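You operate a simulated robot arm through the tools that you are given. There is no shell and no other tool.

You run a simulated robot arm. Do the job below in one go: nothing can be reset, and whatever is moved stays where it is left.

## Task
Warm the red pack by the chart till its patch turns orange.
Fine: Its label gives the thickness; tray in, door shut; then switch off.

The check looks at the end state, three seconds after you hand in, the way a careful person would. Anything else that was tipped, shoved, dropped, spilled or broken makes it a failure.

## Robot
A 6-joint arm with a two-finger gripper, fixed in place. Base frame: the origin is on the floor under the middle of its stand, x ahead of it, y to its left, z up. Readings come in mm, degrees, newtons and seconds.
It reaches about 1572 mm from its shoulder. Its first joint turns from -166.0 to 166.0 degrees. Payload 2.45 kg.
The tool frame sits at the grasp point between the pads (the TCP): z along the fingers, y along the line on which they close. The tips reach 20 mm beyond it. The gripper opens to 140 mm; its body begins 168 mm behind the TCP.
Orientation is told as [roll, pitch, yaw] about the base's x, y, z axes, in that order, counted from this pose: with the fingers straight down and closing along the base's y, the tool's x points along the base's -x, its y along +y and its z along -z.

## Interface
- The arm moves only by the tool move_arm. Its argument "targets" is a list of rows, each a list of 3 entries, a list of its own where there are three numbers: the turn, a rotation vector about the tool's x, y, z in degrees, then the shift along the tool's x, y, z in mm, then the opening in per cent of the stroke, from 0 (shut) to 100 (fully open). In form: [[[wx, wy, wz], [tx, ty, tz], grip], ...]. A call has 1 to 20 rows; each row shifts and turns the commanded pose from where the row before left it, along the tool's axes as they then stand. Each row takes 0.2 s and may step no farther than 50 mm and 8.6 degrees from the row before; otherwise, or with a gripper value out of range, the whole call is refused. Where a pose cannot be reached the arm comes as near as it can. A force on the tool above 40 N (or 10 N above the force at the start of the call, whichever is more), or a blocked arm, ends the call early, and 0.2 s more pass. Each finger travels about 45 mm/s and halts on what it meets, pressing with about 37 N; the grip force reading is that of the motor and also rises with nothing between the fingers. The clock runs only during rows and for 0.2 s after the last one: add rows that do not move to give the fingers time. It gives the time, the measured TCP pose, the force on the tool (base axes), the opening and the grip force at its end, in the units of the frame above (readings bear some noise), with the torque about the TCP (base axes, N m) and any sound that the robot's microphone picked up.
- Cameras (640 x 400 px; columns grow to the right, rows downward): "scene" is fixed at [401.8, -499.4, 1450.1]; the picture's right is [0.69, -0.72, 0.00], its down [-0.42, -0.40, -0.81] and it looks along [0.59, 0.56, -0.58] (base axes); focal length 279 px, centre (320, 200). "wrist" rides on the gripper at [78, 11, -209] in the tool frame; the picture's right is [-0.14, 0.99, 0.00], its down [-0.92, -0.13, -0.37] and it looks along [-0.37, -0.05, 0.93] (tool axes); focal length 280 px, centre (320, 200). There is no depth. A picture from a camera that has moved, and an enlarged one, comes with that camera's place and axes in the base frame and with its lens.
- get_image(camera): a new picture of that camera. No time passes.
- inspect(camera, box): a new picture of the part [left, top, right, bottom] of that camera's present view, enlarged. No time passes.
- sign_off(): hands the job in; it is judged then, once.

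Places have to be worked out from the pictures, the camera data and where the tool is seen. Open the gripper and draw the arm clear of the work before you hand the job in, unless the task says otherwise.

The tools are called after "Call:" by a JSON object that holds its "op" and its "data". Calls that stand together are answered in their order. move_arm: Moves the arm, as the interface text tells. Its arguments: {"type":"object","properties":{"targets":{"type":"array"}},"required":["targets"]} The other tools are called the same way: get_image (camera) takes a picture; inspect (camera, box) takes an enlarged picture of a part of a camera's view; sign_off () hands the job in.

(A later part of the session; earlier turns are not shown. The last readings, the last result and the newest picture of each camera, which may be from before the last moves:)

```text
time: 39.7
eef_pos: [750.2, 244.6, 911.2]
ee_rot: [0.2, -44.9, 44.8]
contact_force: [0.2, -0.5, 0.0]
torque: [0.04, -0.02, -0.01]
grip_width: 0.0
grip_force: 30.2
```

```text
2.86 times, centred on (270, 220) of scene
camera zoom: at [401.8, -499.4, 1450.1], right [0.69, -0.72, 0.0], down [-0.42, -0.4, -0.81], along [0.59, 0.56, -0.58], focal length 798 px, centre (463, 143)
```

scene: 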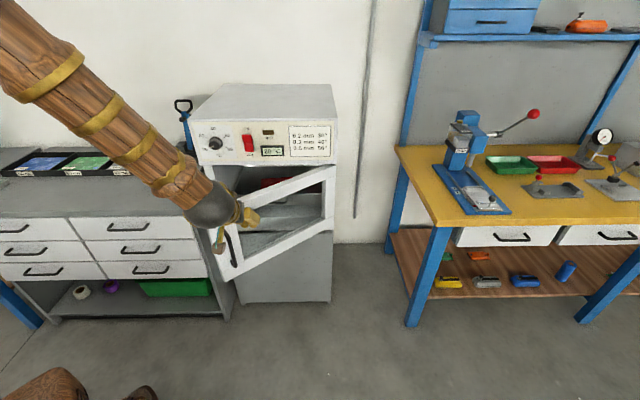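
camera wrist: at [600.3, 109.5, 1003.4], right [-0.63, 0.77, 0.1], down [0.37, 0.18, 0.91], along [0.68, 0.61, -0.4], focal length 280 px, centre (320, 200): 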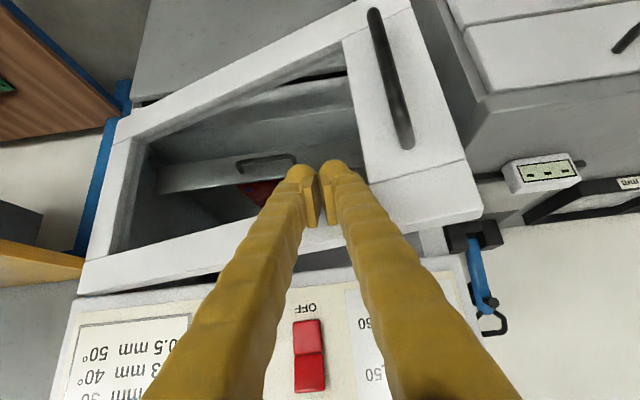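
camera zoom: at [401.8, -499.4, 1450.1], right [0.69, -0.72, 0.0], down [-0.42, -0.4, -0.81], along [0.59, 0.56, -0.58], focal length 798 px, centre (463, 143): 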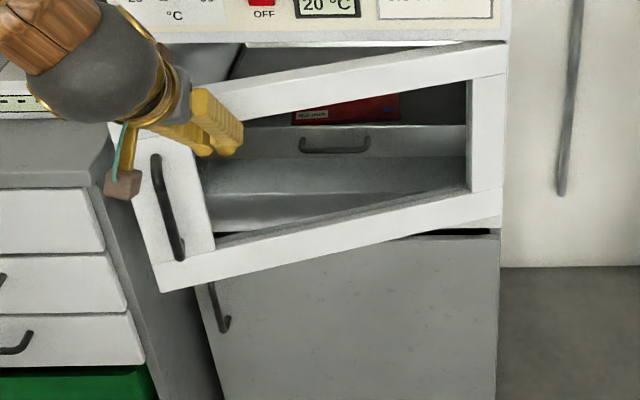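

The door is about 15–18° open and still free. I carry on pushing until I feel it close.

Call:
{"op": "move_arm", "data": {"targets": [[[0, 0, 0], [-11, 7, 11], 0], [[0, 0, 0], [-11, 7, 11], 0], [[0, 0, 0], [-9.5, 3.4, 9.5], 0], [[0, 0, 0], [-9.5, 3.4, 9.5], 0], [[0, 0, 0], [-9.5, 3.4, 9.5], 0], [[0, 0, 0], [-7, 2, 7], 0], [[0, 0, 0], [-7, 2, 7], 0], [[0, 0, 0], [0, 0, 0], 0]]}}

Call:
{"op": "get_image", "data": {"camera": "wrist"}}

Call:
{"op": "inspect", "data": {"camera": "scene", "box": [190, 150, 350, 290]}}

```text
time: 41.5
eef_pos: [796.3, 328.9, 911.7]
ee_rot: [0.3, -45.0, 44.8]
contact_force: [0.1, -0.3, -0.6]
torque: [-0.02, 0.01, 0.03]
grip_width: 0.1
grip_force: 29.4
```

```text
taken
camera wrist: at [645.3, 193.6, 1003.5], right [-0.63, 0.77, 0.1], down [0.37, 0.19, 0.91], along [0.68, 0.61, -0.4], focal length 280 px, centre (320, 200)
```

wrist: 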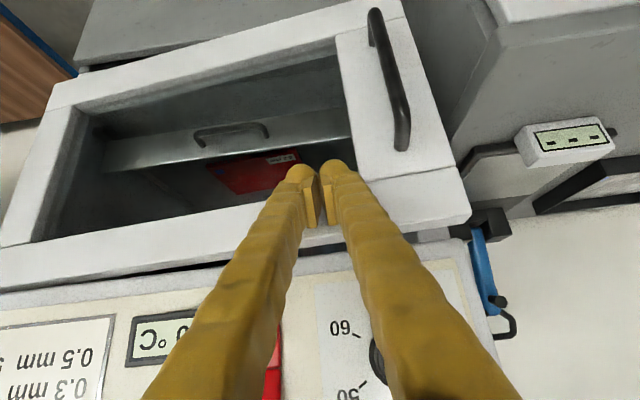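

```text
2.86 times, centred on (270, 220) of scene
camera zoom: at [401.8, -499.4, 1450.1], right [0.69, -0.72, 0.0], down [-0.42, -0.4, -0.81], along [0.59, 0.56, -0.58], focal length 798 px, centre (463, 143)
```

zoom: 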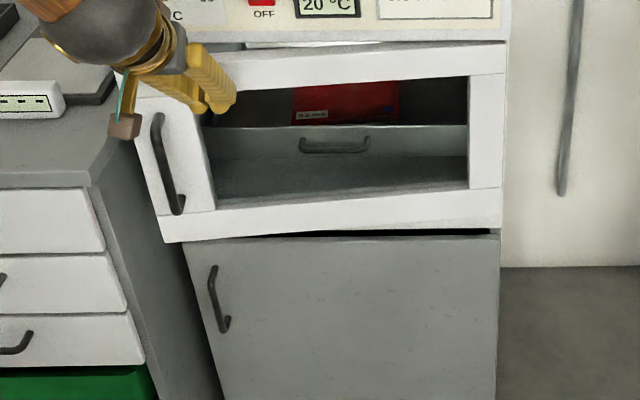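

The door is nearly shut, within about 5°. I press on straight toward +v in small steps.

Call:
{"op": "move_arm", "data": {"targets": [[[0, 0, 0], [-5, 1, 5], 0], [[0, 0, 0], [-5, 1, 5], 0], [[0, 0, 0], [-5, 1, 5], 0], [[0, 0, 0], [-4, 0, 4], 0], [[0, 0, 0], [-4, 0, 4], 0], [[0, 0, 0], [-4, 0, 4], 0], [[0, 0, 0], [-4, 0, 4], 0], [[0, 0, 0], [-4, 0, 4], 0]]}}

Call:
{"op": "get_image", "data": {"camera": "wrist"}}

Call:
{"op": "inspect", "data": {"camera": "scene", "box": [190, 150, 350, 290]}}

```text
time: 43.3
eef_pos: [829.0, 366.2, 911.3]
ee_rot: [0.1, -44.9, 44.9]
contact_force: [0.6, -0.6, -0.2]
torque: [-0.02, -0.02, -0.01]
grip_width: 0.2
grip_force: 29.7
```

```text
taken
camera wrist: at [678.2, 230.7, 1003.3], right [-0.63, 0.77, 0.1], down [0.37, 0.19, 0.91], along [0.68, 0.61, -0.4], focal length 280 px, centre (320, 200)
```

wrist: 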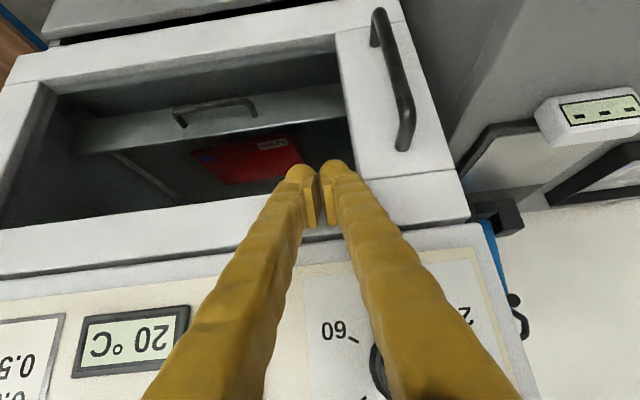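

```text
2.86 times, centred on (270, 220) of scene
camera zoom: at [401.8, -499.4, 1450.1], right [0.69, -0.72, 0.0], down [-0.42, -0.4, -0.81], along [0.59, 0.56, -0.58], focal length 798 px, centre (463, 143)
```

zoom: 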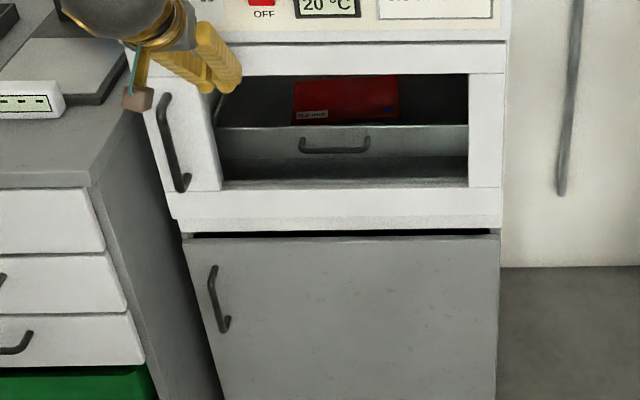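

The door looks almost flush and I feel no resistance yet. A few more small steps to make sure it seats.

Call:
{"op": "move_arm", "data": {"targets": [[[0, 0, 0], [-3, 0, 3], 0], [[0, 0, 0], [-3, 0, 3], 0], [[0, 0, 0], [-3, 0, 3], 0], [[0, 0, 0], [-3, 0, 3], 0], [[0, 0, 0], [-3, 0, 3], 0]]}}

Call:
{"op": "get_image", "data": {"camera": "wrist"}}

Call:
{"op": "inspect", "data": {"camera": "scene", "box": [190, 130, 350, 270]}}

```text
time: 43.7
eef_pos: [830.2, 365.5, 910.1]
ee_rot: [0.1, -44.8, 44.8]
contact_force: [-8.3, -7.5, 0.9]
torque: [0.02, -0.02, 0.05]
grip_width: 6.0
grip_force: 29.1
stopped in row 2: the force on the tool passed its limit at 56 N (the readings are from after the stop); the commanded pose is now the measured one
```

```text
taken
camera wrist: at [679.1, 231.4, 1002.8], right [-0.63, 0.77, 0.1], down [0.37, 0.19, 0.91], along [0.68, 0.61, -0.4], focal length 280 px, centre (320, 200)
```

wrist: 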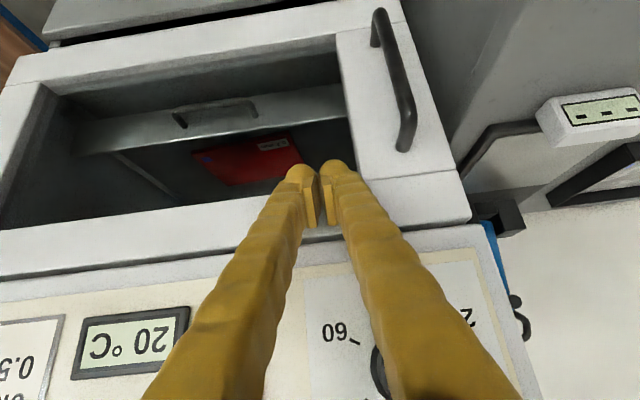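

```text
2.86 times, centred on (270, 200) of scene
camera zoom: at [401.8, -499.4, 1450.1], right [0.69, -0.72, 0.0], down [-0.42, -0.4, -0.81], along [0.59, 0.56, -0.58], focal length 798 px, centre (463, 200)
```

zoom: 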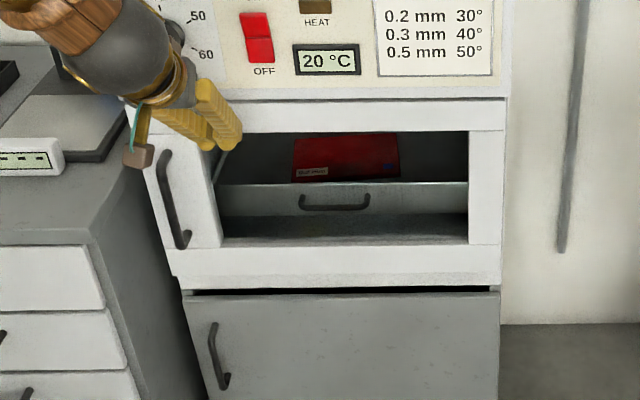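

The 56 N stop shows the door seated and it looks flush. I back off along −v, rise to panel height and turn the fingers horizontal to face the knob, opening the gripper.

Call:
{"op": "move_arm", "data": {"targets": [[[0, 0, 0], [7, 0, -7], 0], [[0, 0, 0], [17.7, 0, -17.7], 0], [[0, 0, 0], [25, 0, -25], 0], [[0, 0, 0], [28, 0, -28], 0], [[0, 0, 0], [28, 0, -28], 0], [[0, 0, 0], [28, 0, -28], 0], [[0, 0, 0], [-30, 0, -30], 50], [[0, 0, 0], [-30, 0, -30], 50], [[0, 0, 0], [-28, 0, -28], 50], [[0, -7.5, 0], [0, 0, 0], 50], [[0, -7.5, 0], [0, 0, 0], 50], [[0, -7.5, 0], [0, 0, 0], 50], [[0, -7.5, 0], [0, 0, 0], 50], [[0, -7.5, 0], [0, 0, 0], 50], [[0, -7.5, 0], [0, 0, 0], 50], [[0, 0, 0], [0, 0, 0], 50]]}}

Call:
{"op": "get_image", "data": {"camera": "wrist"}}

Call:
{"op": "get_image", "data": {"camera": "scene"}}

```text
time: 47.1
eef_pos: [708.9, 234.0, 1036.2]
ee_rot: [22.6, -89.8, 22.5]
contact_force: [0.1, -0.4, 0.2]
torque: [0.0, -0.01, 0.0]
grip_width: 70.1
grip_force: 0.0
out of reach, approached as far as the arm can: row 15
```

```text
taken
camera wrist: at [552.6, 94.1, 958.3], right [-0.7, 0.7, 0.14], down [-0.17, -0.35, 0.92], along [0.69, 0.62, 0.36], focal length 280 px, centre (320, 200)
```

wrist: 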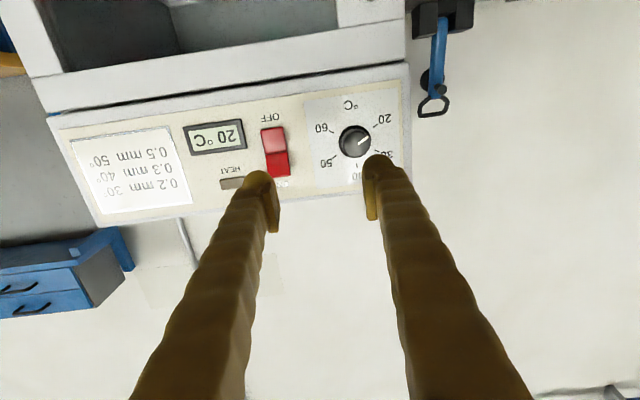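

```text
taken
```

scene: 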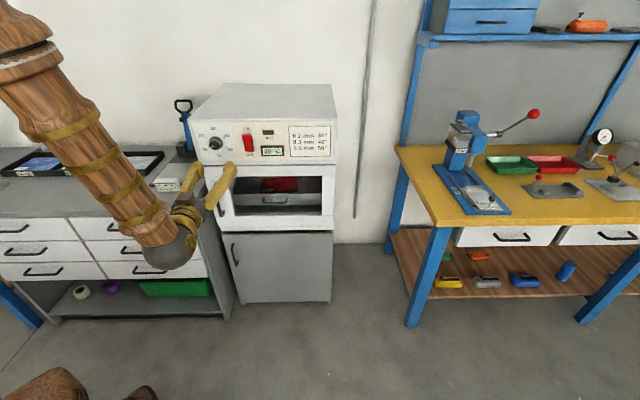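

I now face the panel horizontally at u=336, v=667, z=1036. The knob is at about u=285.5, z=1032, so I line up with it and move partway in.

Call:
{"op": "move_arm", "data": {"targets": [[[0, 0, 0], [0.9, 10, 16], 50], [[0, 0, 0], [0.9, 10, 16], 50], [[0, 0, 0], [0.9, 10, 16], 50], [[0, 0, 0], [0.9, 10, 16], 50], [[0, 0, 0], [0.9, 10, 16], 50], [[0, 0, 0], [0, 0, 0], 50]]}}

Call:
{"op": "get_image", "data": {"camera": "wrist"}}

Call:
{"op": "inspect", "data": {"camera": "scene", "box": [180, 90, 340, 190]}}

```text
time: 48.5
eef_pos: [729.0, 325.6, 1031.6]
ee_rot: [45.4, -89.4, -0.4]
contact_force: [-0.7, 0.8, 0.1]
torque: [-0.02, 0.0, 0.02]
grip_width: 70.1
grip_force: 0.1
```

```text
taken
camera wrist: at [573.6, 186.2, 954.2], right [-0.7, 0.7, 0.14], down [-0.16, -0.35, 0.92], along [0.7, 0.62, 0.36], focal length 280 px, centre (320, 200)
```

wrist: 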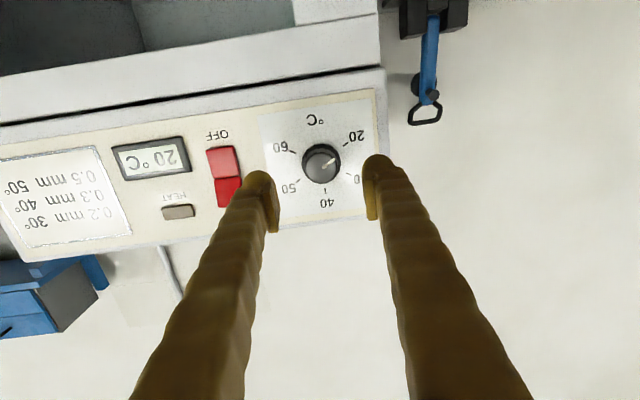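

```text
4.00 times, centred on (260, 140) of scene
camera zoom: at [401.8, -499.4, 1450.1], right [0.69, -0.72, 0.0], down [-0.42, -0.4, -0.81], along [0.59, 0.56, -0.58], focal length 1117 px, centre (560, 440)
```

zoom: 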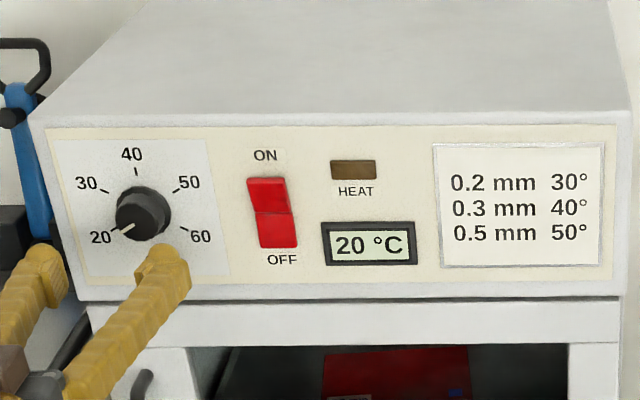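

The knob sits exactly on the tool axis (pixel 321,163 against the expected 320,164). I zoom in on it to judge its depth and pointer.

Call:
{"op": "inspect", "data": {"camera": "wrist", "box": [256, 96, 384, 224]}}

Call:
{"op": "inspect", "data": {"camera": "scene", "box": [190, 115, 254, 165]}}

```text
3.12 times, centred on (320, 160) of wrist
camera zoom: at [573.6, 186.2, 954.2], right [-0.7, 0.7, 0.14], down [-0.16, -0.35, 0.92], along [0.7, 0.62, 0.36], focal length 876 px, centre (320, 325)
```

zoom: 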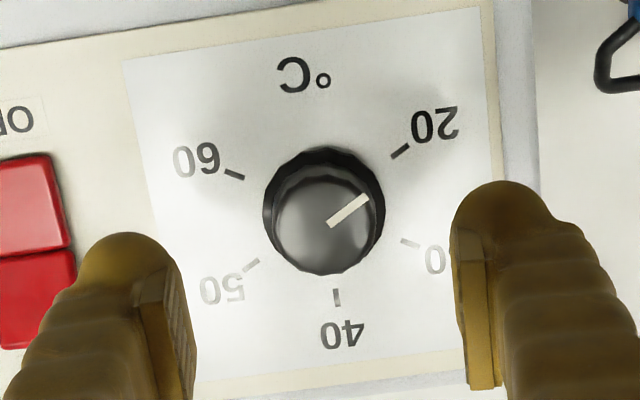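

```text
8.00 times, centred on (222, 140) of scene
camera zoom: at [401.8, -499.4, 1450.1], right [0.69, -0.72, 0.0], down [-0.42, -0.4, -0.81], along [0.59, 0.56, -0.58], focal length 2234 px, centre (1104, 680)
```

zoom: 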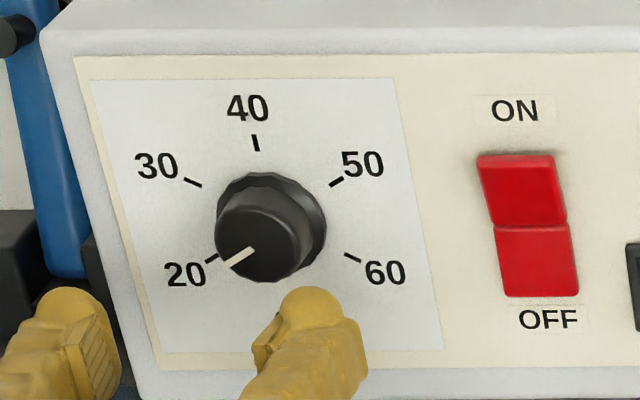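

The knob's true centre works out at about u=284, z=1036, with its front near v≈847 and the panel at roughly 868–880. I raise 4 mm and close in to v≈820, then recheck.

Call:
{"op": "move_arm", "data": {"targets": [[[0, 0, 0], [-4.4, 1, 12], 50], [[0, 0, 0], [0, 0, 16], 50], [[0, 0, 0], [0, 0, 16], 50], [[0, 0, 0], [0, 0, 16], 50], [[0, 0, 0], [0, 0, 14], 50], [[0, 0, 0], [0, 0, 0], 50]]}}

Call:
{"op": "inspect", "data": {"camera": "wrist", "box": [240, 110, 400, 230]}}

Call:
{"op": "inspect", "data": {"camera": "scene", "box": [190, 115, 254, 165]}}

```text
time: 49.9
eef_pos: [780.2, 377.1, 1034.6]
ee_rot: [24.6, -89.7, 20.4]
contact_force: [0.9, -0.3, -0.5]
torque: [0.01, 0.01, -0.01]
grip_width: 70.1
grip_force: 0.3
```

```text
3.33 times, centred on (320, 170) of wrist
camera zoom: at [625.2, 239.2, 957.1], right [-0.7, 0.7, 0.14], down [-0.17, -0.35, 0.92], along [0.7, 0.62, 0.36], focal length 935 px, centre (320, 300)
```

zoom: 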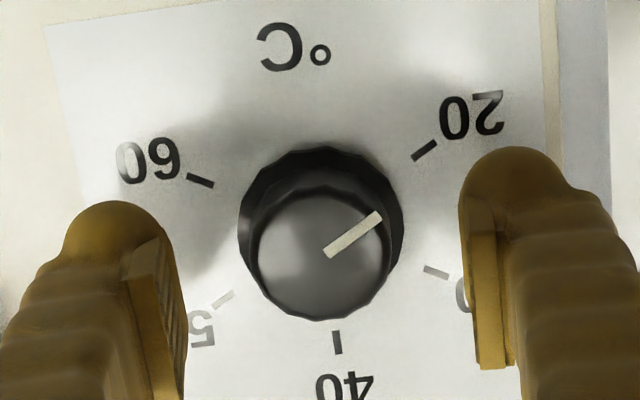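

```text
8.00 times, centred on (222, 140) of scene
camera zoom: at [401.8, -499.4, 1450.1], right [0.69, -0.72, 0.0], down [-0.42, -0.4, -0.81], along [0.59, 0.56, -0.58], focal length 2234 px, centre (1104, 680)
```

zoom: 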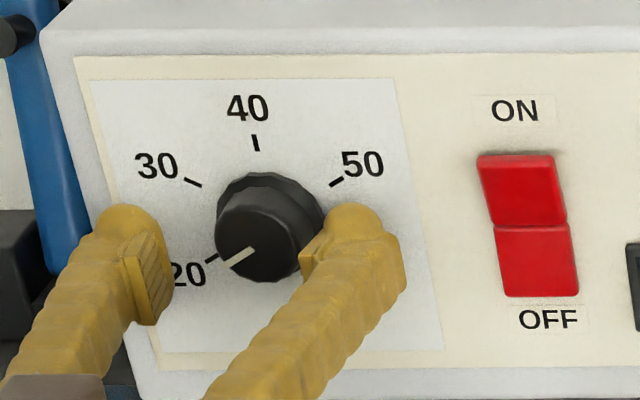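

The knob is centred between the pads with the axis about 3 mm low. I raise 3 mm and advance 20 mm more in small steps.

Call:
{"op": "move_arm", "data": {"targets": [[[0, 0, 0], [-3, 0, 4], 50], [[0, 0, 0], [0, 0, 4], 50], [[0, 0, 0], [0, 0, 4], 50], [[0, 0, 0], [0, 0, 4], 50], [[0, 0, 0], [0, 0, 4], 50], [[0, 0, 0], [0, 0, 0], 50]]}}

Call:
{"op": "inspect", "data": {"camera": "wrist", "box": [240, 110, 400, 230]}}

Call:
{"op": "inspect", "data": {"camera": "scene", "box": [190, 115, 254, 165]}}

```text
time: 51.3
eef_pos: [796.3, 392.8, 1038.7]
ee_rot: [24.0, -89.8, 20.9]
contact_force: [0.7, -1.1, 0.1]
torque: [0.03, 0.01, -0.01]
grip_width: 69.7
grip_force: 0.0
```

```text
3.33 times, centred on (320, 170) of wrist
camera zoom: at [639.3, 253.5, 960.6], right [-0.7, 0.7, 0.14], down [-0.17, -0.35, 0.92], along [0.7, 0.62, 0.36], focal length 935 px, centre (320, 300)
```

zoom: 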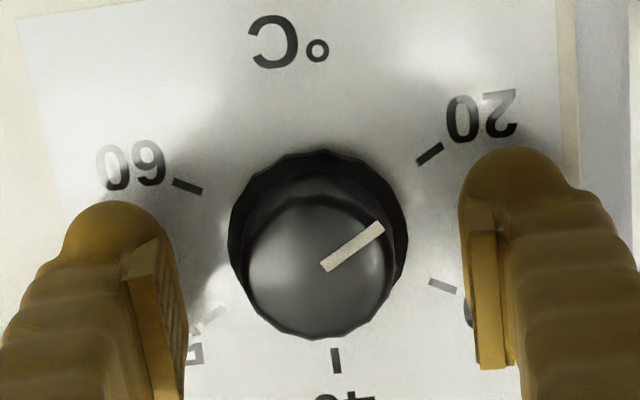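

```text
8.00 times, centred on (222, 140) of scene
camera zoom: at [401.8, -499.4, 1450.1], right [0.69, -0.72, 0.0], down [-0.42, -0.4, -0.81], along [0.59, 0.56, -0.58], focal length 2234 px, centre (1104, 680)
```

zoom: 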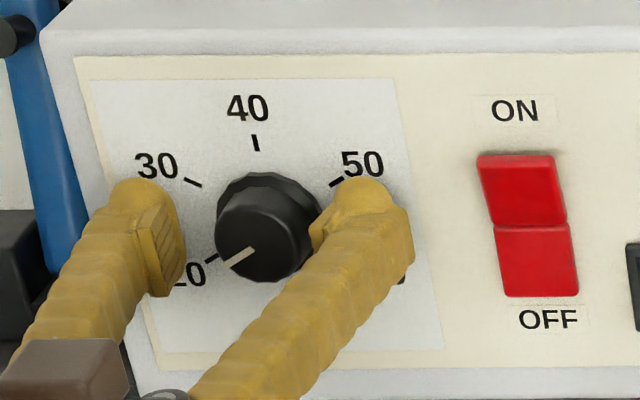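

No contact yet at v≈841. I advance a few more millimetres in fine steps for a deeper hold on the knob, stopping if the tips touch the panel.

Call:
{"op": "move_arm", "data": {"targets": [[[0, 0, 0], [0, 0, 2.5], 50], [[0, 0, 0], [0, 0, 2.5], 50], [[0, 0, 0], [0, 0, 2.5], 50], [[0, 0, 0], [0, 0, 2.5], 50], [[0, 0, 0], [0, 0, 0], 50]]}}

Call:
{"op": "inspect", "data": {"camera": "wrist", "box": [240, 110, 400, 230]}}

Call:
{"op": "inspect", "data": {"camera": "scene", "box": [190, 115, 254, 165]}}

```text
time: 52.5
eef_pos: [801.7, 399.0, 1037.8]
ee_rot: [32.4, -89.6, 12.5]
contact_force: [-7.8, -8.2, 3.3]
torque: [0.18, 0.04, 0.44]
grip_width: 70.1
grip_force: 0.2
stopped in row 5: the force on the tool passed its limit at 42 N (the readings are from after the stop); the commanded pose is now the measured one
```

```text
3.33 times, centred on (320, 170) of wrist
camera zoom: at [645.5, 259.6, 960.4], right [-0.7, 0.7, 0.14], down [-0.17, -0.35, 0.92], along [0.7, 0.62, 0.36], focal length 935 px, centre (320, 300)
```

zoom: 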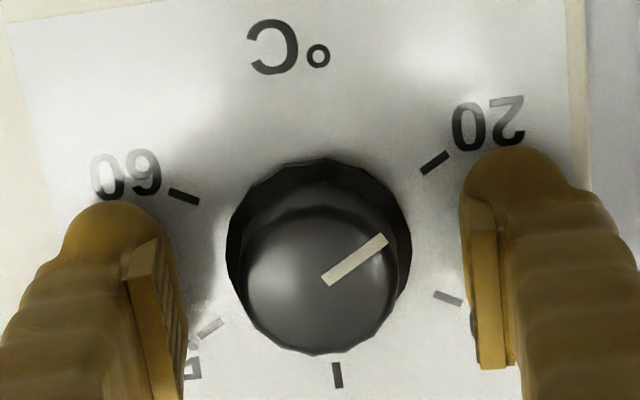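

```text
8.00 times, centred on (222, 140) of scene
camera zoom: at [401.8, -499.4, 1450.1], right [0.69, -0.72, 0.0], down [-0.42, -0.4, -0.81], along [0.59, 0.56, -0.58], focal length 2234 px, centre (1104, 680)
```

zoom: 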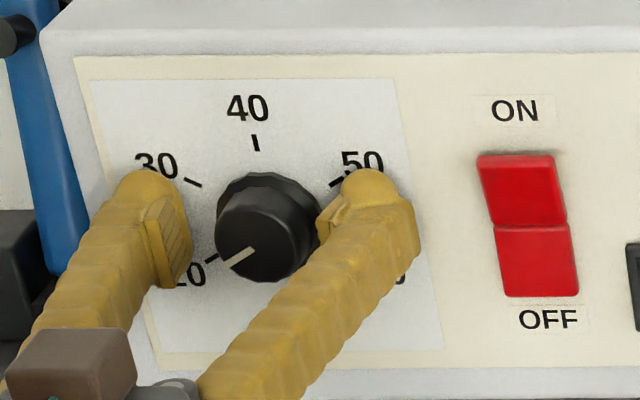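

The tips touched the panel at TCP v=849, so the panel is at v≈869 and the knob's front at about 847. I back off 4 mm, lower 1.5 mm and pre-rotate −30° so that the later +60° turn stays balanced.

Call:
{"op": "move_arm", "data": {"targets": [[[0, 0, 0], [1.5, 0, -4], 50], [[0, 0, -7.5], [0, 0, 0], 50], [[0, 0, -7.5], [0, 0, 0], 50], [[0, 0, -7.5], [0, 0, 0], 50], [[0, 0, -7.5], [0, 0, 0], 50], [[0, 0, 0], [0, 0, 0], 50]]}}

Call:
{"op": "get_image", "data": {"camera": "wrist"}}

Call:
{"op": "inspect", "data": {"camera": "scene", "box": [190, 115, 254, 165]}}

```text
time: 53.9
eef_pos: [804.3, 392.9, 1045.9]
ee_rot: [-77.7, -87.1, 123.1]
contact_force: [0.0, -0.5, 0.0]
torque: [-0.01, 0.0, -0.03]
grip_width: 70.0
grip_force: 0.1
out of reach, approached as far as the arm can: row 2, 3, 4, 5
```

```text
taken
camera wrist: at [652.6, 249.9, 968.3], right [-0.71, 0.7, 0.09], down [-0.19, -0.31, 0.93], along [0.68, 0.64, 0.36], focal length 280 px, centre (320, 200)
```

wrist: 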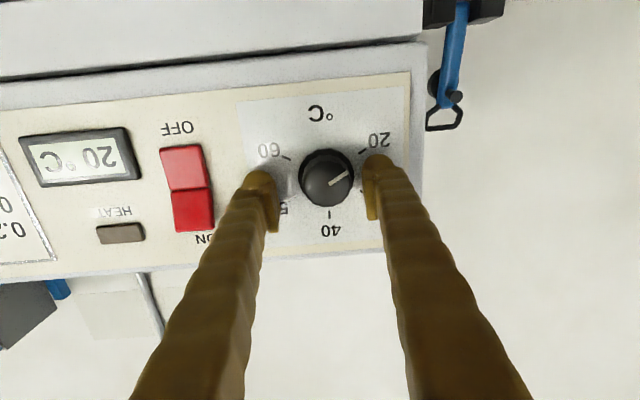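

```text
8.00 times, centred on (222, 140) of scene
camera zoom: at [401.8, -499.4, 1450.1], right [0.69, -0.72, 0.0], down [-0.42, -0.4, -0.81], along [0.59, 0.56, -0.58], focal length 2234 px, centre (1104, 680)
```

zoom: 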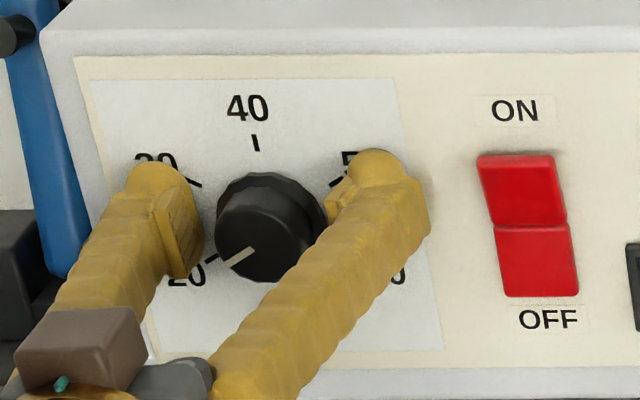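

Negative roll is blocked by a joint limit, so the arm drifted a few millimetres without touching the knob. I correct the pose and test positive roll with the fingers still open.

Call:
{"op": "move_arm", "data": {"targets": [[[0, 0, 0], [9.4, 6, -1.6], 50], [[0, 0, 3], [0, 0, 0], 50], [[0, 0, 7.5], [0, 0, 0], 50], [[0, 0, 7.5], [0, 0, 0], 50], [[0, 0, 7.5], [0, 0, 0], 50], [[0, 0, 7.5], [0, 0, 0], 50], [[0, 0, 0], [0, 0, 0], 50]]}}

Call:
{"op": "get_image", "data": {"camera": "wrist"}}

Call:
{"op": "inspect", "data": {"camera": "scene", "box": [190, 115, 254, 165]}}

```text
time: 55.5
eef_pos: [799.5, 395.3, 1035.7]
ee_rot: [88.8, -59.7, -43.6]
contact_force: [-0.7, 0.3, -0.5]
torque: [0.01, 0.04, 0.02]
grip_width: 70.1
grip_force: 0.0
```

```text
taken
camera wrist: at [618.1, 281.8, 975.1], right [-0.55, 0.56, 0.62], down [0.16, -0.66, 0.73], along [0.82, 0.5, 0.28], focal length 280 px, centre (320, 200)
```

wrist: 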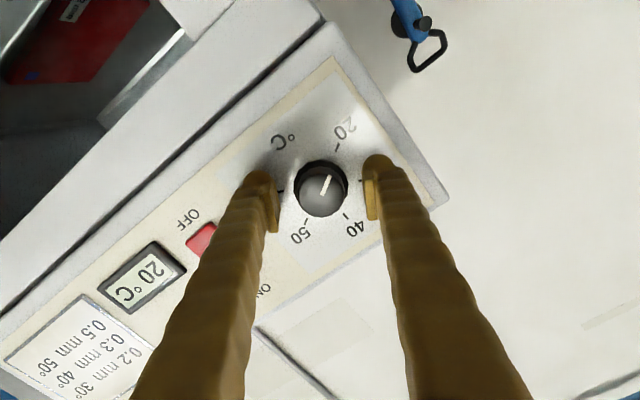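

```text
8.00 times, centred on (222, 140) of scene
camera zoom: at [401.8, -499.4, 1450.1], right [0.69, -0.72, 0.0], down [-0.42, -0.4, -0.81], along [0.59, 0.56, -0.58], focal length 2234 px, centre (1104, 680)
```

zoom: 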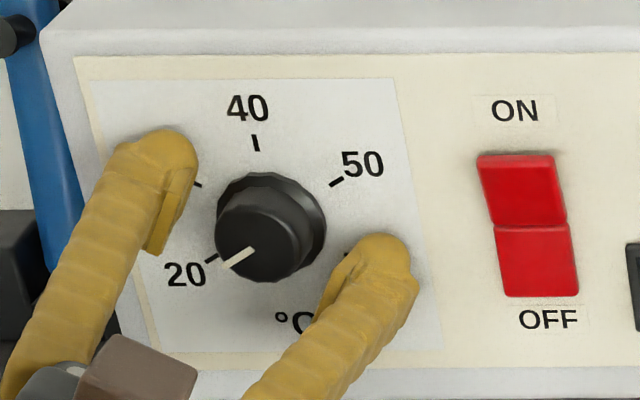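

At +30° roll everything reaches, and the TCP is centred on the knob (u=286, z=1036). I close on the knob now.

Call:
{"op": "move_arm", "data": {"targets": [[[0, 0, 0], [0, 0, 0], 20], [[0, 0, 0], [0, 0, 0], 20], [[0, 0, 0], [0, 0, 0], 20], [[0, 0, 0], [0, 0, 0], 20]]}}

Call:
{"op": "inspect", "data": {"camera": "wrist", "box": [240, 110, 400, 230]}}

Call:
{"op": "inspect", "data": {"camera": "scene", "box": [190, 115, 254, 165]}}

```text
time: 56.5
eef_pos: [799.8, 396.8, 1035.4]
ee_rot: [88.8, -59.8, -43.6]
contact_force: [-10.8, 8.4, 7.0]
torque: [0.12, 0.03, 0.13]
grip_width: 46.6
grip_force: 44.9
```

```text
3.33 times, centred on (320, 170) of wrist
camera zoom: at [617.9, 282.0, 975.2], right [-0.56, 0.56, 0.62], down [0.15, -0.66, 0.73], along [0.82, 0.5, 0.28], focal length 935 px, centre (320, 300)
```

zoom: 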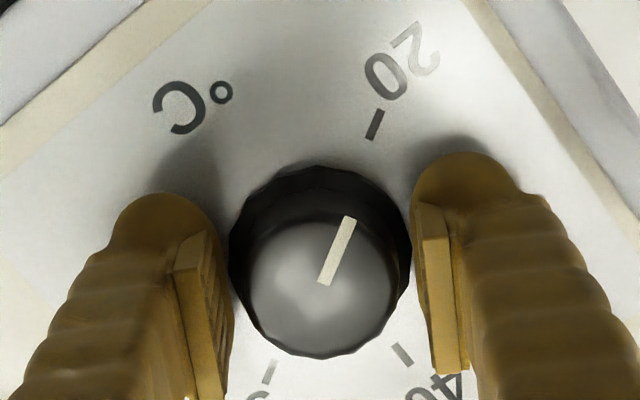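

```text
8.00 times, centred on (222, 140) of scene
camera zoom: at [401.8, -499.4, 1450.1], right [0.69, -0.72, 0.0], down [-0.42, -0.4, -0.81], along [0.59, 0.56, -0.58], focal length 2234 px, centre (1104, 680)
```

zoom: 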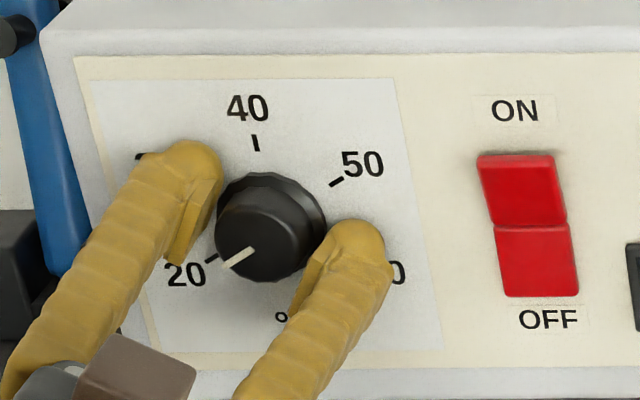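

The knob is held (46.6 mm wide), with about 15 N of side load showing I am 1–2 mm off centre. I nudge toward +y of the tool and start turning clockwise in small steps.

Call:
{"op": "move_arm", "data": {"targets": [[[0, 0, 0], [0, 1.5, 0], 20], [[0, 0, 0], [0, 0, 0], 20]]}}

```text
time: 57.1
eef_pos: [799.9, 396.2, 1035.3]
ee_rot: [88.8, -59.6, -43.6]
contact_force: [5.2, 0.9, -5.9]
torque: [0.04, 0.12, -0.09]
grip_width: 46.6
grip_force: 44.7
```

The side load is now small. I turn the knob +30° first and check.

Call:
{"op": "move_arm", "data": {"targets": [[[0, 0, 5], [0, 0, 0], 20], [[0, 0, 5], [0, 0, 0], 20], [[0, 0, 5], [0, 0, 0], 20], [[0, 0, 5], [0, 0, 0], 20], [[0, 0, 5], [0, 0, 0], 20], [[0, 0, 5], [0, 0, 0], 20]]}}

Call:
{"op": "inspect", "data": {"camera": "wrist", "box": [240, 110, 400, 230]}}

Call:
{"op": "inspect", "data": {"camera": "scene", "box": [190, 115, 254, 165]}}

```text
time: 58.5
eef_pos: [799.5, 396.1, 1034.7]
ee_rot: [89.3, -29.7, -44.2]
contact_force: [27.5, -8.0, -13.8]
torque: [-0.05, 0.04, -0.12]
grip_width: 46.4
grip_force: 44.7
```

```text
3.33 times, centred on (320, 170) of wrist
camera zoom: at [600.3, 299.8, 1008.2], right [-0.26, 0.27, 0.93], down [0.36, -0.87, 0.35], along [0.9, 0.42, 0.13], focal length 935 px, centre (320, 300)
```

zoom: 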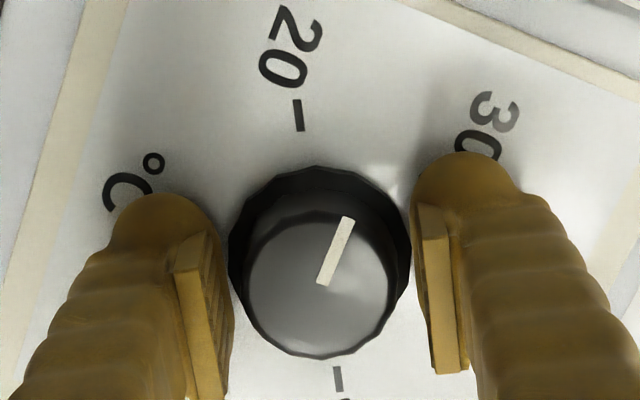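

```text
8.00 times, centred on (222, 140) of scene
camera zoom: at [401.8, -499.4, 1450.1], right [0.69, -0.72, 0.0], down [-0.42, -0.4, -0.81], along [0.59, 0.56, -0.58], focal length 2234 px, centre (1104, 680)
```

zoom: 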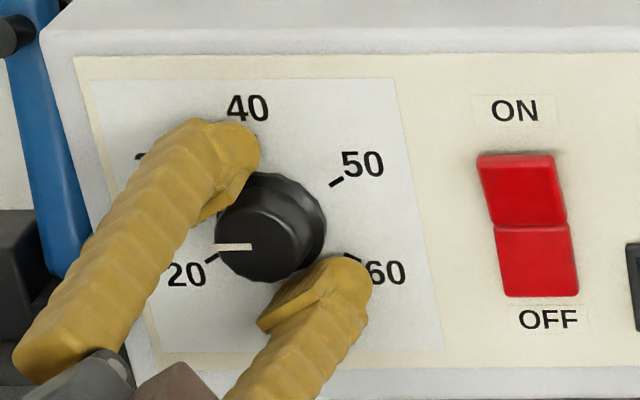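

The pointer moved with the gripper and is now halfway (25 °C), but the side load has grown to about 32 N. I recentre slightly before turning further.

Call:
{"op": "move_arm", "data": {"targets": [[[0, 0, 0], [-0.8, -1.6, 0], 20], [[0, 0, 0], [0, 0, 0], 20]]}}

```text
time: 59.1
eef_pos: [799.6, 395.2, 1035.1]
ee_rot: [89.4, -29.9, -44.3]
contact_force: [4.0, -6.3, -0.6]
torque: [0.03, -0.04, 0.07]
grip_width: 46.3
grip_force: 45.5
```

The load is small again. I turn the remaining 30°.

Call:
{"op": "move_arm", "data": {"targets": [[[0, 0, 5], [0, 0, 0], 20], [[0, 0, 5], [0, 0, 0], 20], [[0, 0, 5], [0, 0, 0], 20], [[0, 0, 5], [0, 0, 0], 20], [[0, 0, 5], [0, 0, 0], 20], [[0, 0, 5], [0, 0, 0], 20]]}}

Call:
{"op": "inspect", "data": {"camera": "wrist", "box": [240, 110, 400, 230]}}

Call:
{"op": "inspect", "data": {"camera": "scene", "box": [190, 115, 254, 165]}}

```text
time: 60.5
eef_pos: [800.2, 395.3, 1035.3]
ee_rot: [89.4, 0.3, -44.6]
contact_force: [-13.6, 3.3, 4.6]
torque: [0.05, -0.1, 0.35]
grip_width: 46.2
grip_force: 44.8
```

```text
3.33 times, centred on (320, 170) of wrist
camera zoom: at [597.5, 303.0, 1048.2], right [0.11, -0.09, 0.99], down [0.4, -0.91, -0.13], along [0.91, 0.41, -0.06], focal length 935 px, centre (320, 300)
```

zoom: 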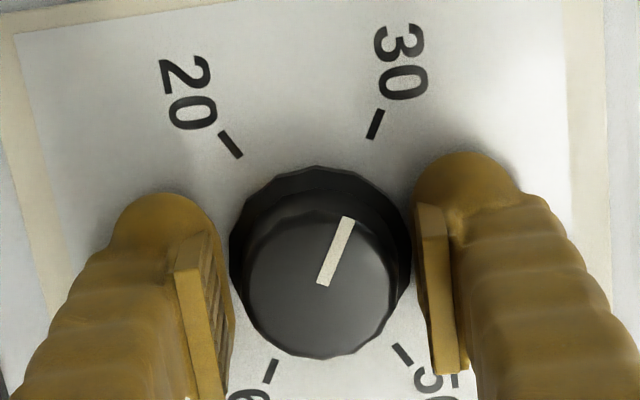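

```text
8.00 times, centred on (222, 140) of scene
camera zoom: at [401.8, -499.4, 1450.1], right [0.69, -0.72, 0.0], down [-0.42, -0.4, -0.81], along [0.59, 0.56, -0.58], focal length 2234 px, centre (1104, 680)
```

zoom: 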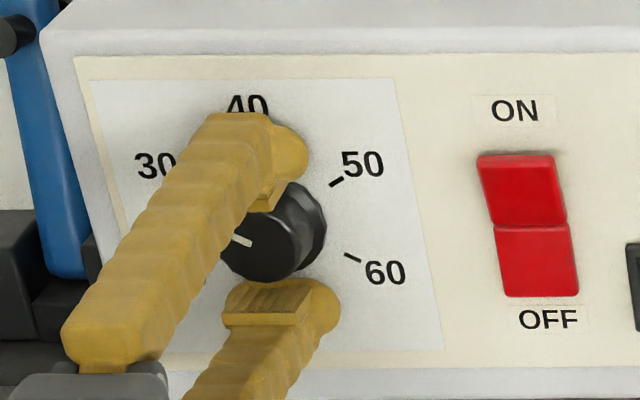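

The pointer is now parallel to the 30 tick in the wrist view. I release, back away about 100 mm, and check the setting from a distance.

Call:
{"op": "move_arm", "data": {"targets": [[[0, 0, 0], [0, 0, 0], 50], [[0, 0, 0], [0, 0, 0], 50], [[0, 0, 0], [0, 0, 0], 50], [[0, 0, 0], [0, 0, -10], 50], [[0, 0, 0], [0, 0, -20], 50], [[0, 0, 0], [0, 0, -30], 50], [[0, 0, 0], [0, 0, -30], 50], [[0, 0, 0], [0, 0, -30], 50], [[0, 0, 0], [0, 0, 0], 50]]}}

Call:
{"op": "inspect", "data": {"camera": "wrist", "box": [256, 96, 384, 224]}}

Call:
{"op": "inspect", "data": {"camera": "scene", "box": [190, 115, 254, 165]}}

Call:
{"op": "get_image", "data": {"camera": "wrist"}}

```text
time: 62.5
eef_pos: [715.1, 309.5, 1035.9]
ee_rot: [89.4, 0.2, -44.6]
contact_force: [0.4, 0.3, -1.1]
torque: [-0.01, 0.02, 0.03]
grip_width: 70.1
grip_force: 0.1
```

```text
3.12 times, centred on (320, 160) of wrist
camera zoom: at [513.1, 217.2, 1049.4], right [0.11, -0.09, 0.99], down [0.4, -0.91, -0.13], along [0.91, 0.4, -0.06], focal length 876 px, centre (320, 325)
```

zoom: 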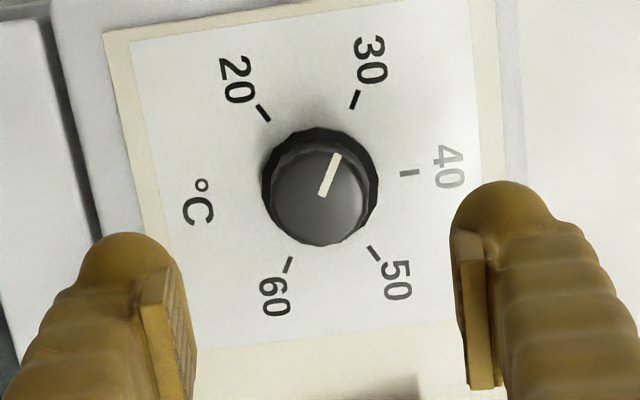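

```text
8.00 times, centred on (222, 140) of scene
camera zoom: at [401.8, -499.4, 1450.1], right [0.69, -0.72, 0.0], down [-0.42, -0.4, -0.81], along [0.59, 0.56, -0.58], focal length 2234 px, centre (1104, 680)
```

zoom: 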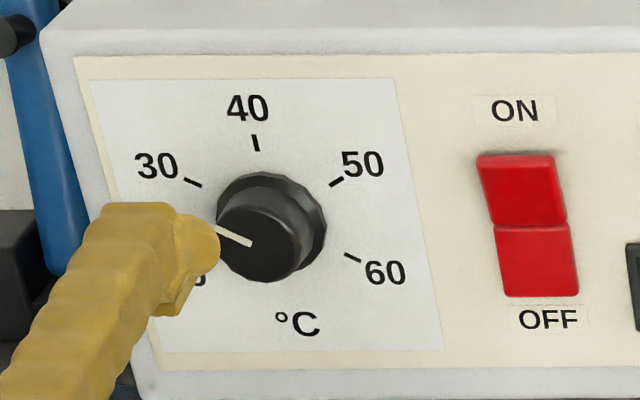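

```text
taken
camera wrist: at [513.1, 217.2, 1049.4], right [0.11, -0.09, 0.99], down [0.4, -0.91, -0.13], along [0.91, 0.4, -0.06], focal length 280 px, centre (320, 200)
```

wrist: 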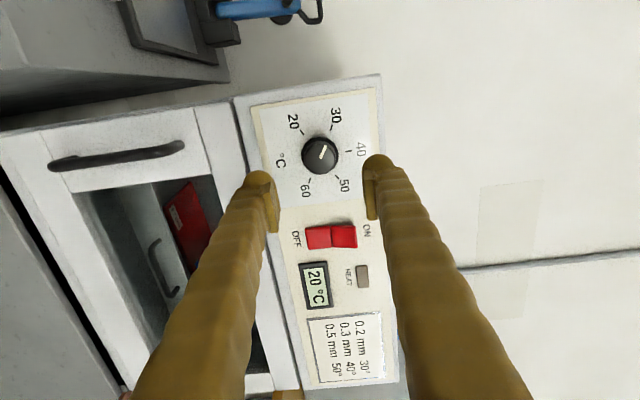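

The knob reads about 30. I zoom in tightly to measure the pointer angle against the 30–60 tick line.

Call:
{"op": "inspect", "data": {"camera": "wrist", "box": [288, 112, 352, 192]}}

Call:
{"op": "inspect", "data": {"camera": "scene", "box": [204, 125, 236, 155]}}

```text
5.00 times, centred on (320, 152) of wrist
camera zoom: at [513.1, 217.2, 1049.4], right [0.11, -0.09, 0.99], down [0.4, -0.91, -0.13], along [0.91, 0.4, -0.06], focal length 1402 px, centre (320, 440)
```

zoom: 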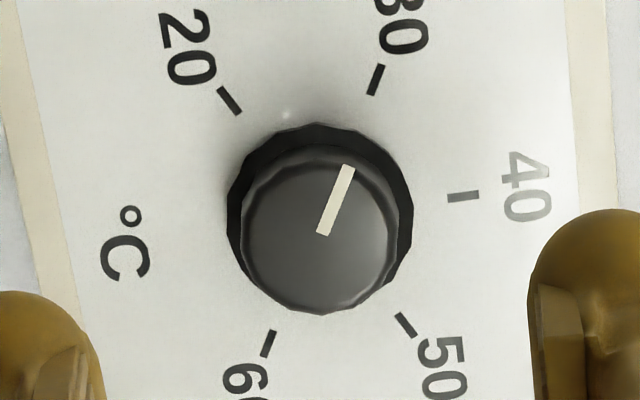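

```text
13.33 times, centred on (220, 140) of scene
camera zoom: at [401.8, -499.4, 1450.1], right [0.69, -0.72, 0.0], down [-0.42, -0.4, -0.81], along [0.59, 0.56, -0.58], focal length 3722 px, centre (1653, 1000)
```

zoom: 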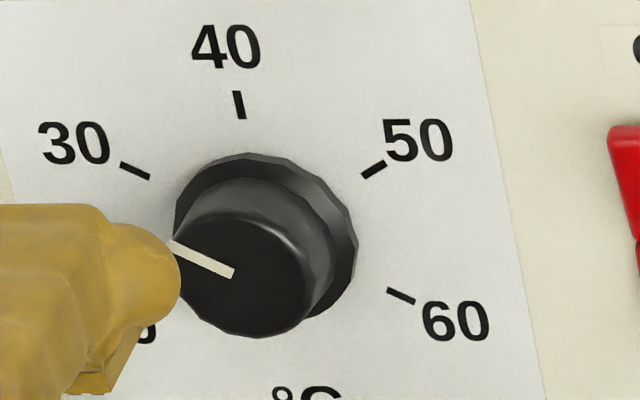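

The pointer is within about 1–2° of the 30 tick, so the setting is good. Next I roll back to about 15°, close the fingers and line up in front of the upper (ON) half of the red rocker, at about u=404, z=1055.

Call:
{"op": "move_arm", "data": {"targets": [[[0, 0, -7.5], [0, 0, 0], 50], [[0, 0, -7.5], [0, 0, 0], 50], [[0, 0, -7.5], [0, 0, 0], 50], [[0, 0, -7.5], [0, 0, 0], 0], [[0, 0, -7.5], [0, 0, 0], 0], [[0, 0, -7.5], [0, 0, 0], 0], [[0, 0, -7.5], [0, 0, 0], 0], [[0, 0, -7.5], [0, 0, 0], 0], [[0, 0, -7.5], [0, 0, 0], 0], [[0, 0, -7.5], [0, 0, 0], 0], [[0, 0, 0], [-12.2, -27.3, 0], 0], [[0, 0, 0], [-12.2, -27.3, 0], 0], [[0, 0, 0], [-12.2, -27.3, 0], 0], [[0, 0, 0], [-12.2, -27.3, 0], 0], [[0, 0, 0], [0, 0, 0], 0]]}}

Call:
{"op": "get_image", "data": {"camera": "wrist"}}

Call:
{"op": "get_image", "data": {"camera": "scene"}}

```text
time: 65.7
eef_pos: [799.8, 225.8, 1053.9]
ee_rot: [87.7, -74.8, -42.5]
contact_force: [0.3, 0.9, -0.3]
torque: [-0.01, 0.02, -0.01]
grip_width: 0.1
grip_force: 29.8
```

```text
taken
camera wrist: at [631.0, 100.0, 983.8], right [-0.65, 0.65, 0.39], down [0.01, -0.51, 0.86], along [0.76, 0.56, 0.33], focal length 280 px, centre (320, 200)
```

wrist: 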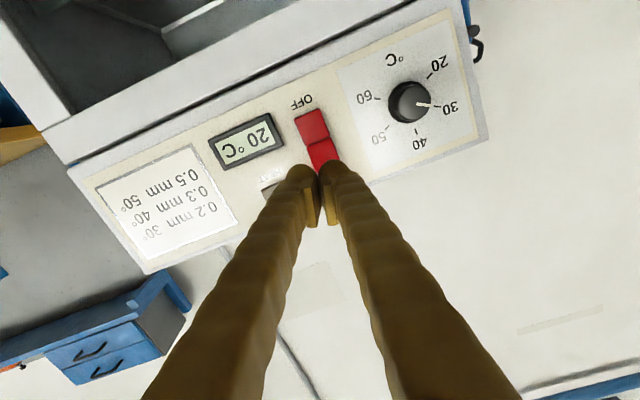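

```text
taken
```

scene: 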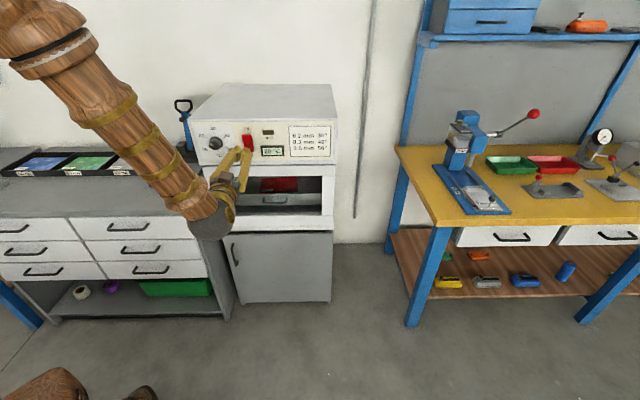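

The tool axis (expected pixel 320,157) falls on the ON half of the rocker (322,153). I advance to about 20 mm in front of it.

Call:
{"op": "move_arm", "data": {"targets": [[[0, 0, 0], [0, 0, 18], 0], [[0, 0, 0], [0, 0, 18], 0], [[0, 0, 0], [0, 0, 18], 0], [[0, 0, 0], [0, 0, 18], 0], [[0, 0, 0], [0, 0, 16], 0], [[0, 0, 0], [0, 0, 0], 0]]}}

Call:
{"op": "get_image", "data": {"camera": "wrist"}}

Call:
{"op": "inspect", "data": {"camera": "scene", "box": [190, 100, 334, 200]}}

```text
time: 67.1
eef_pos: [862.8, 289.1, 1053.1]
ee_rot: [87.9, -74.7, -42.5]
contact_force: [-0.6, -0.3, -0.6]
torque: [-0.01, 0.01, -0.02]
grip_width: 0.0
grip_force: 29.0
```

```text
taken
camera wrist: at [692.8, 162.8, 983.2], right [-0.65, 0.65, 0.39], down [0.01, -0.51, 0.86], along [0.76, 0.56, 0.33], focal length 280 px, centre (320, 200)
```

wrist: 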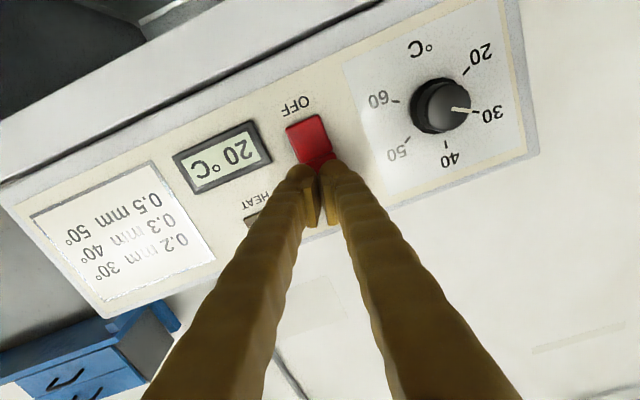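

```text
4.00 times, centred on (262, 150) of scene
camera zoom: at [401.8, -499.4, 1450.1], right [0.69, -0.72, 0.0], down [-0.42, -0.4, -0.81], along [0.59, 0.56, -0.58], focal length 1117 px, centre (552, 400)
```

zoom: 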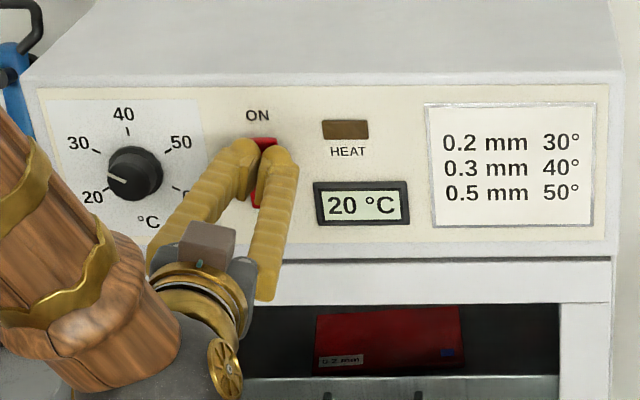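

Everything is aligned, with the tips about 20 mm off the ON half, the patch still blue and the display at 20 °C. I press in with small steps until contact or a click.

Call:
{"op": "move_arm", "data": {"targets": [[[0, 0, 0], [0, 0, 4], 0], [[0, 0, 0], [0, 0, 4], 0], [[0, 0, 0], [0, 0, 4], 0], [[0, 0, 0], [0, 0, 3], 0], [[0, 0, 0], [0, 0, 3], 0], [[0, 0, 0], [0, 0, 3], 0]]}}

Call:
{"op": "inspect", "data": {"camera": "scene", "box": [190, 100, 334, 200]}}

Call:
{"op": "get_image", "data": {"camera": "wrist"}}

```text
time: 68.5
eef_pos: [877.8, 304.5, 1053.7]
ee_rot: [87.7, -74.8, -42.5]
contact_force: [0.4, -0.2, -0.7]
torque: [0.01, -0.01, -0.03]
grip_width: 0.0
grip_force: 29.5
```

```text
4.00 times, centred on (262, 150) of scene
camera zoom: at [401.8, -499.4, 1450.1], right [0.69, -0.72, 0.0], down [-0.42, -0.4, -0.81], along [0.59, 0.56, -0.58], focal length 1117 px, centre (552, 400)
```

zoom: 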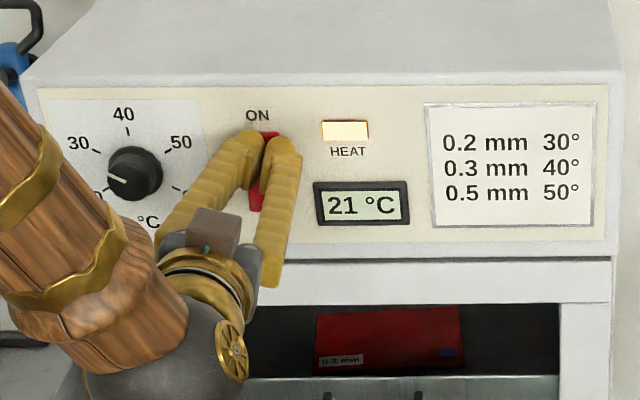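

```text
taken
camera wrist: at [707.5, 178.0, 982.7], right [-0.65, 0.65, 0.39], down [0.01, -0.51, 0.86], along [0.76, 0.56, 0.33], focal length 280 px, centre (320, 200)
```

wrist: 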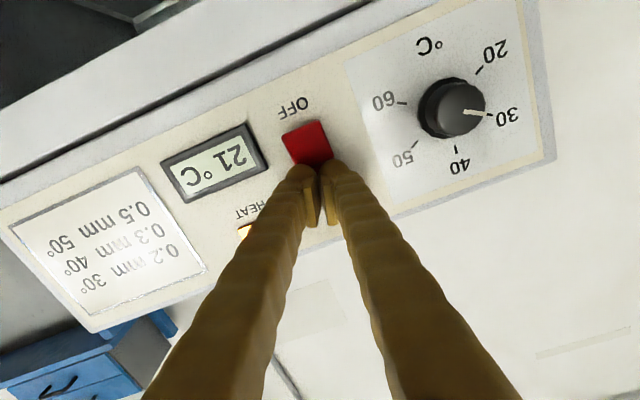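

The heater is on: the lamp is lit and the display shows 21 °C. I back off 30 mm and shift down to stand ready in front of the OFF half.

Call:
{"op": "move_arm", "data": {"targets": [[[0, 0, 0], [0, 0, -15], 0], [[0, 0, 0], [0, 0, -15], 0], [[0, 0, 0], [16.4, -4.4, 0], 0], [[0, 0, 0], [16.4, -4.4, 0], 0]]}}

Call:
{"op": "inspect", "data": {"camera": "scene", "box": [190, 100, 334, 200]}}

Call:
{"op": "get_image", "data": {"camera": "wrist"}}

```text
time: 69.5
eef_pos: [855.4, 283.7, 1019.0]
ee_rot: [87.8, -74.8, -42.6]
contact_force: [-0.5, -0.2, 0.4]
torque: [0.0, 0.03, -0.01]
grip_width: 0.0
grip_force: 29.4
```

```text
4.00 times, centred on (262, 150) of scene
camera zoom: at [401.8, -499.4, 1450.1], right [0.69, -0.72, 0.0], down [-0.42, -0.4, -0.81], along [0.59, 0.56, -0.58], focal length 1117 px, centre (552, 400)
```

zoom: 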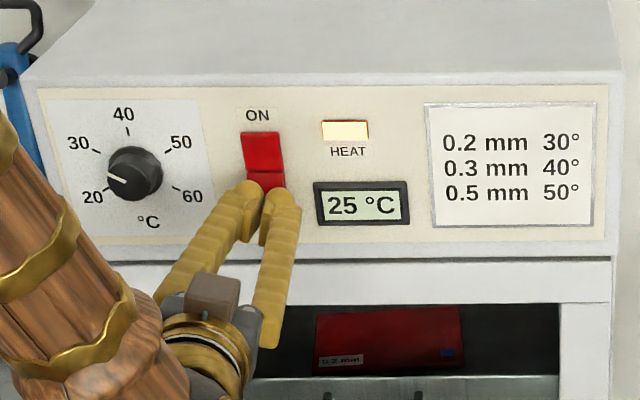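

```text
taken
camera wrist: at [685.9, 156.5, 948.9], right [-0.65, 0.65, 0.39], down [0.01, -0.51, 0.86], along [0.76, 0.56, 0.33], focal length 280 px, centre (320, 200)
```

wrist: 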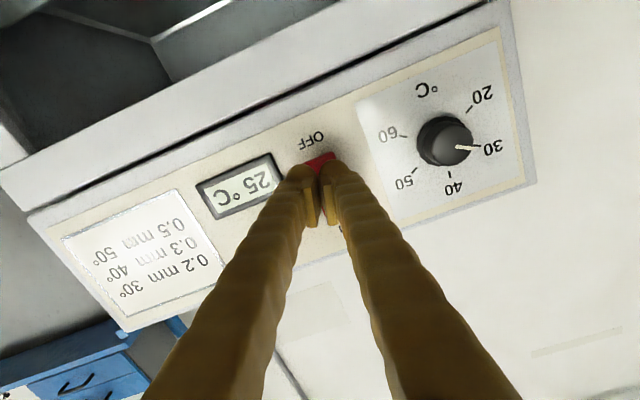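

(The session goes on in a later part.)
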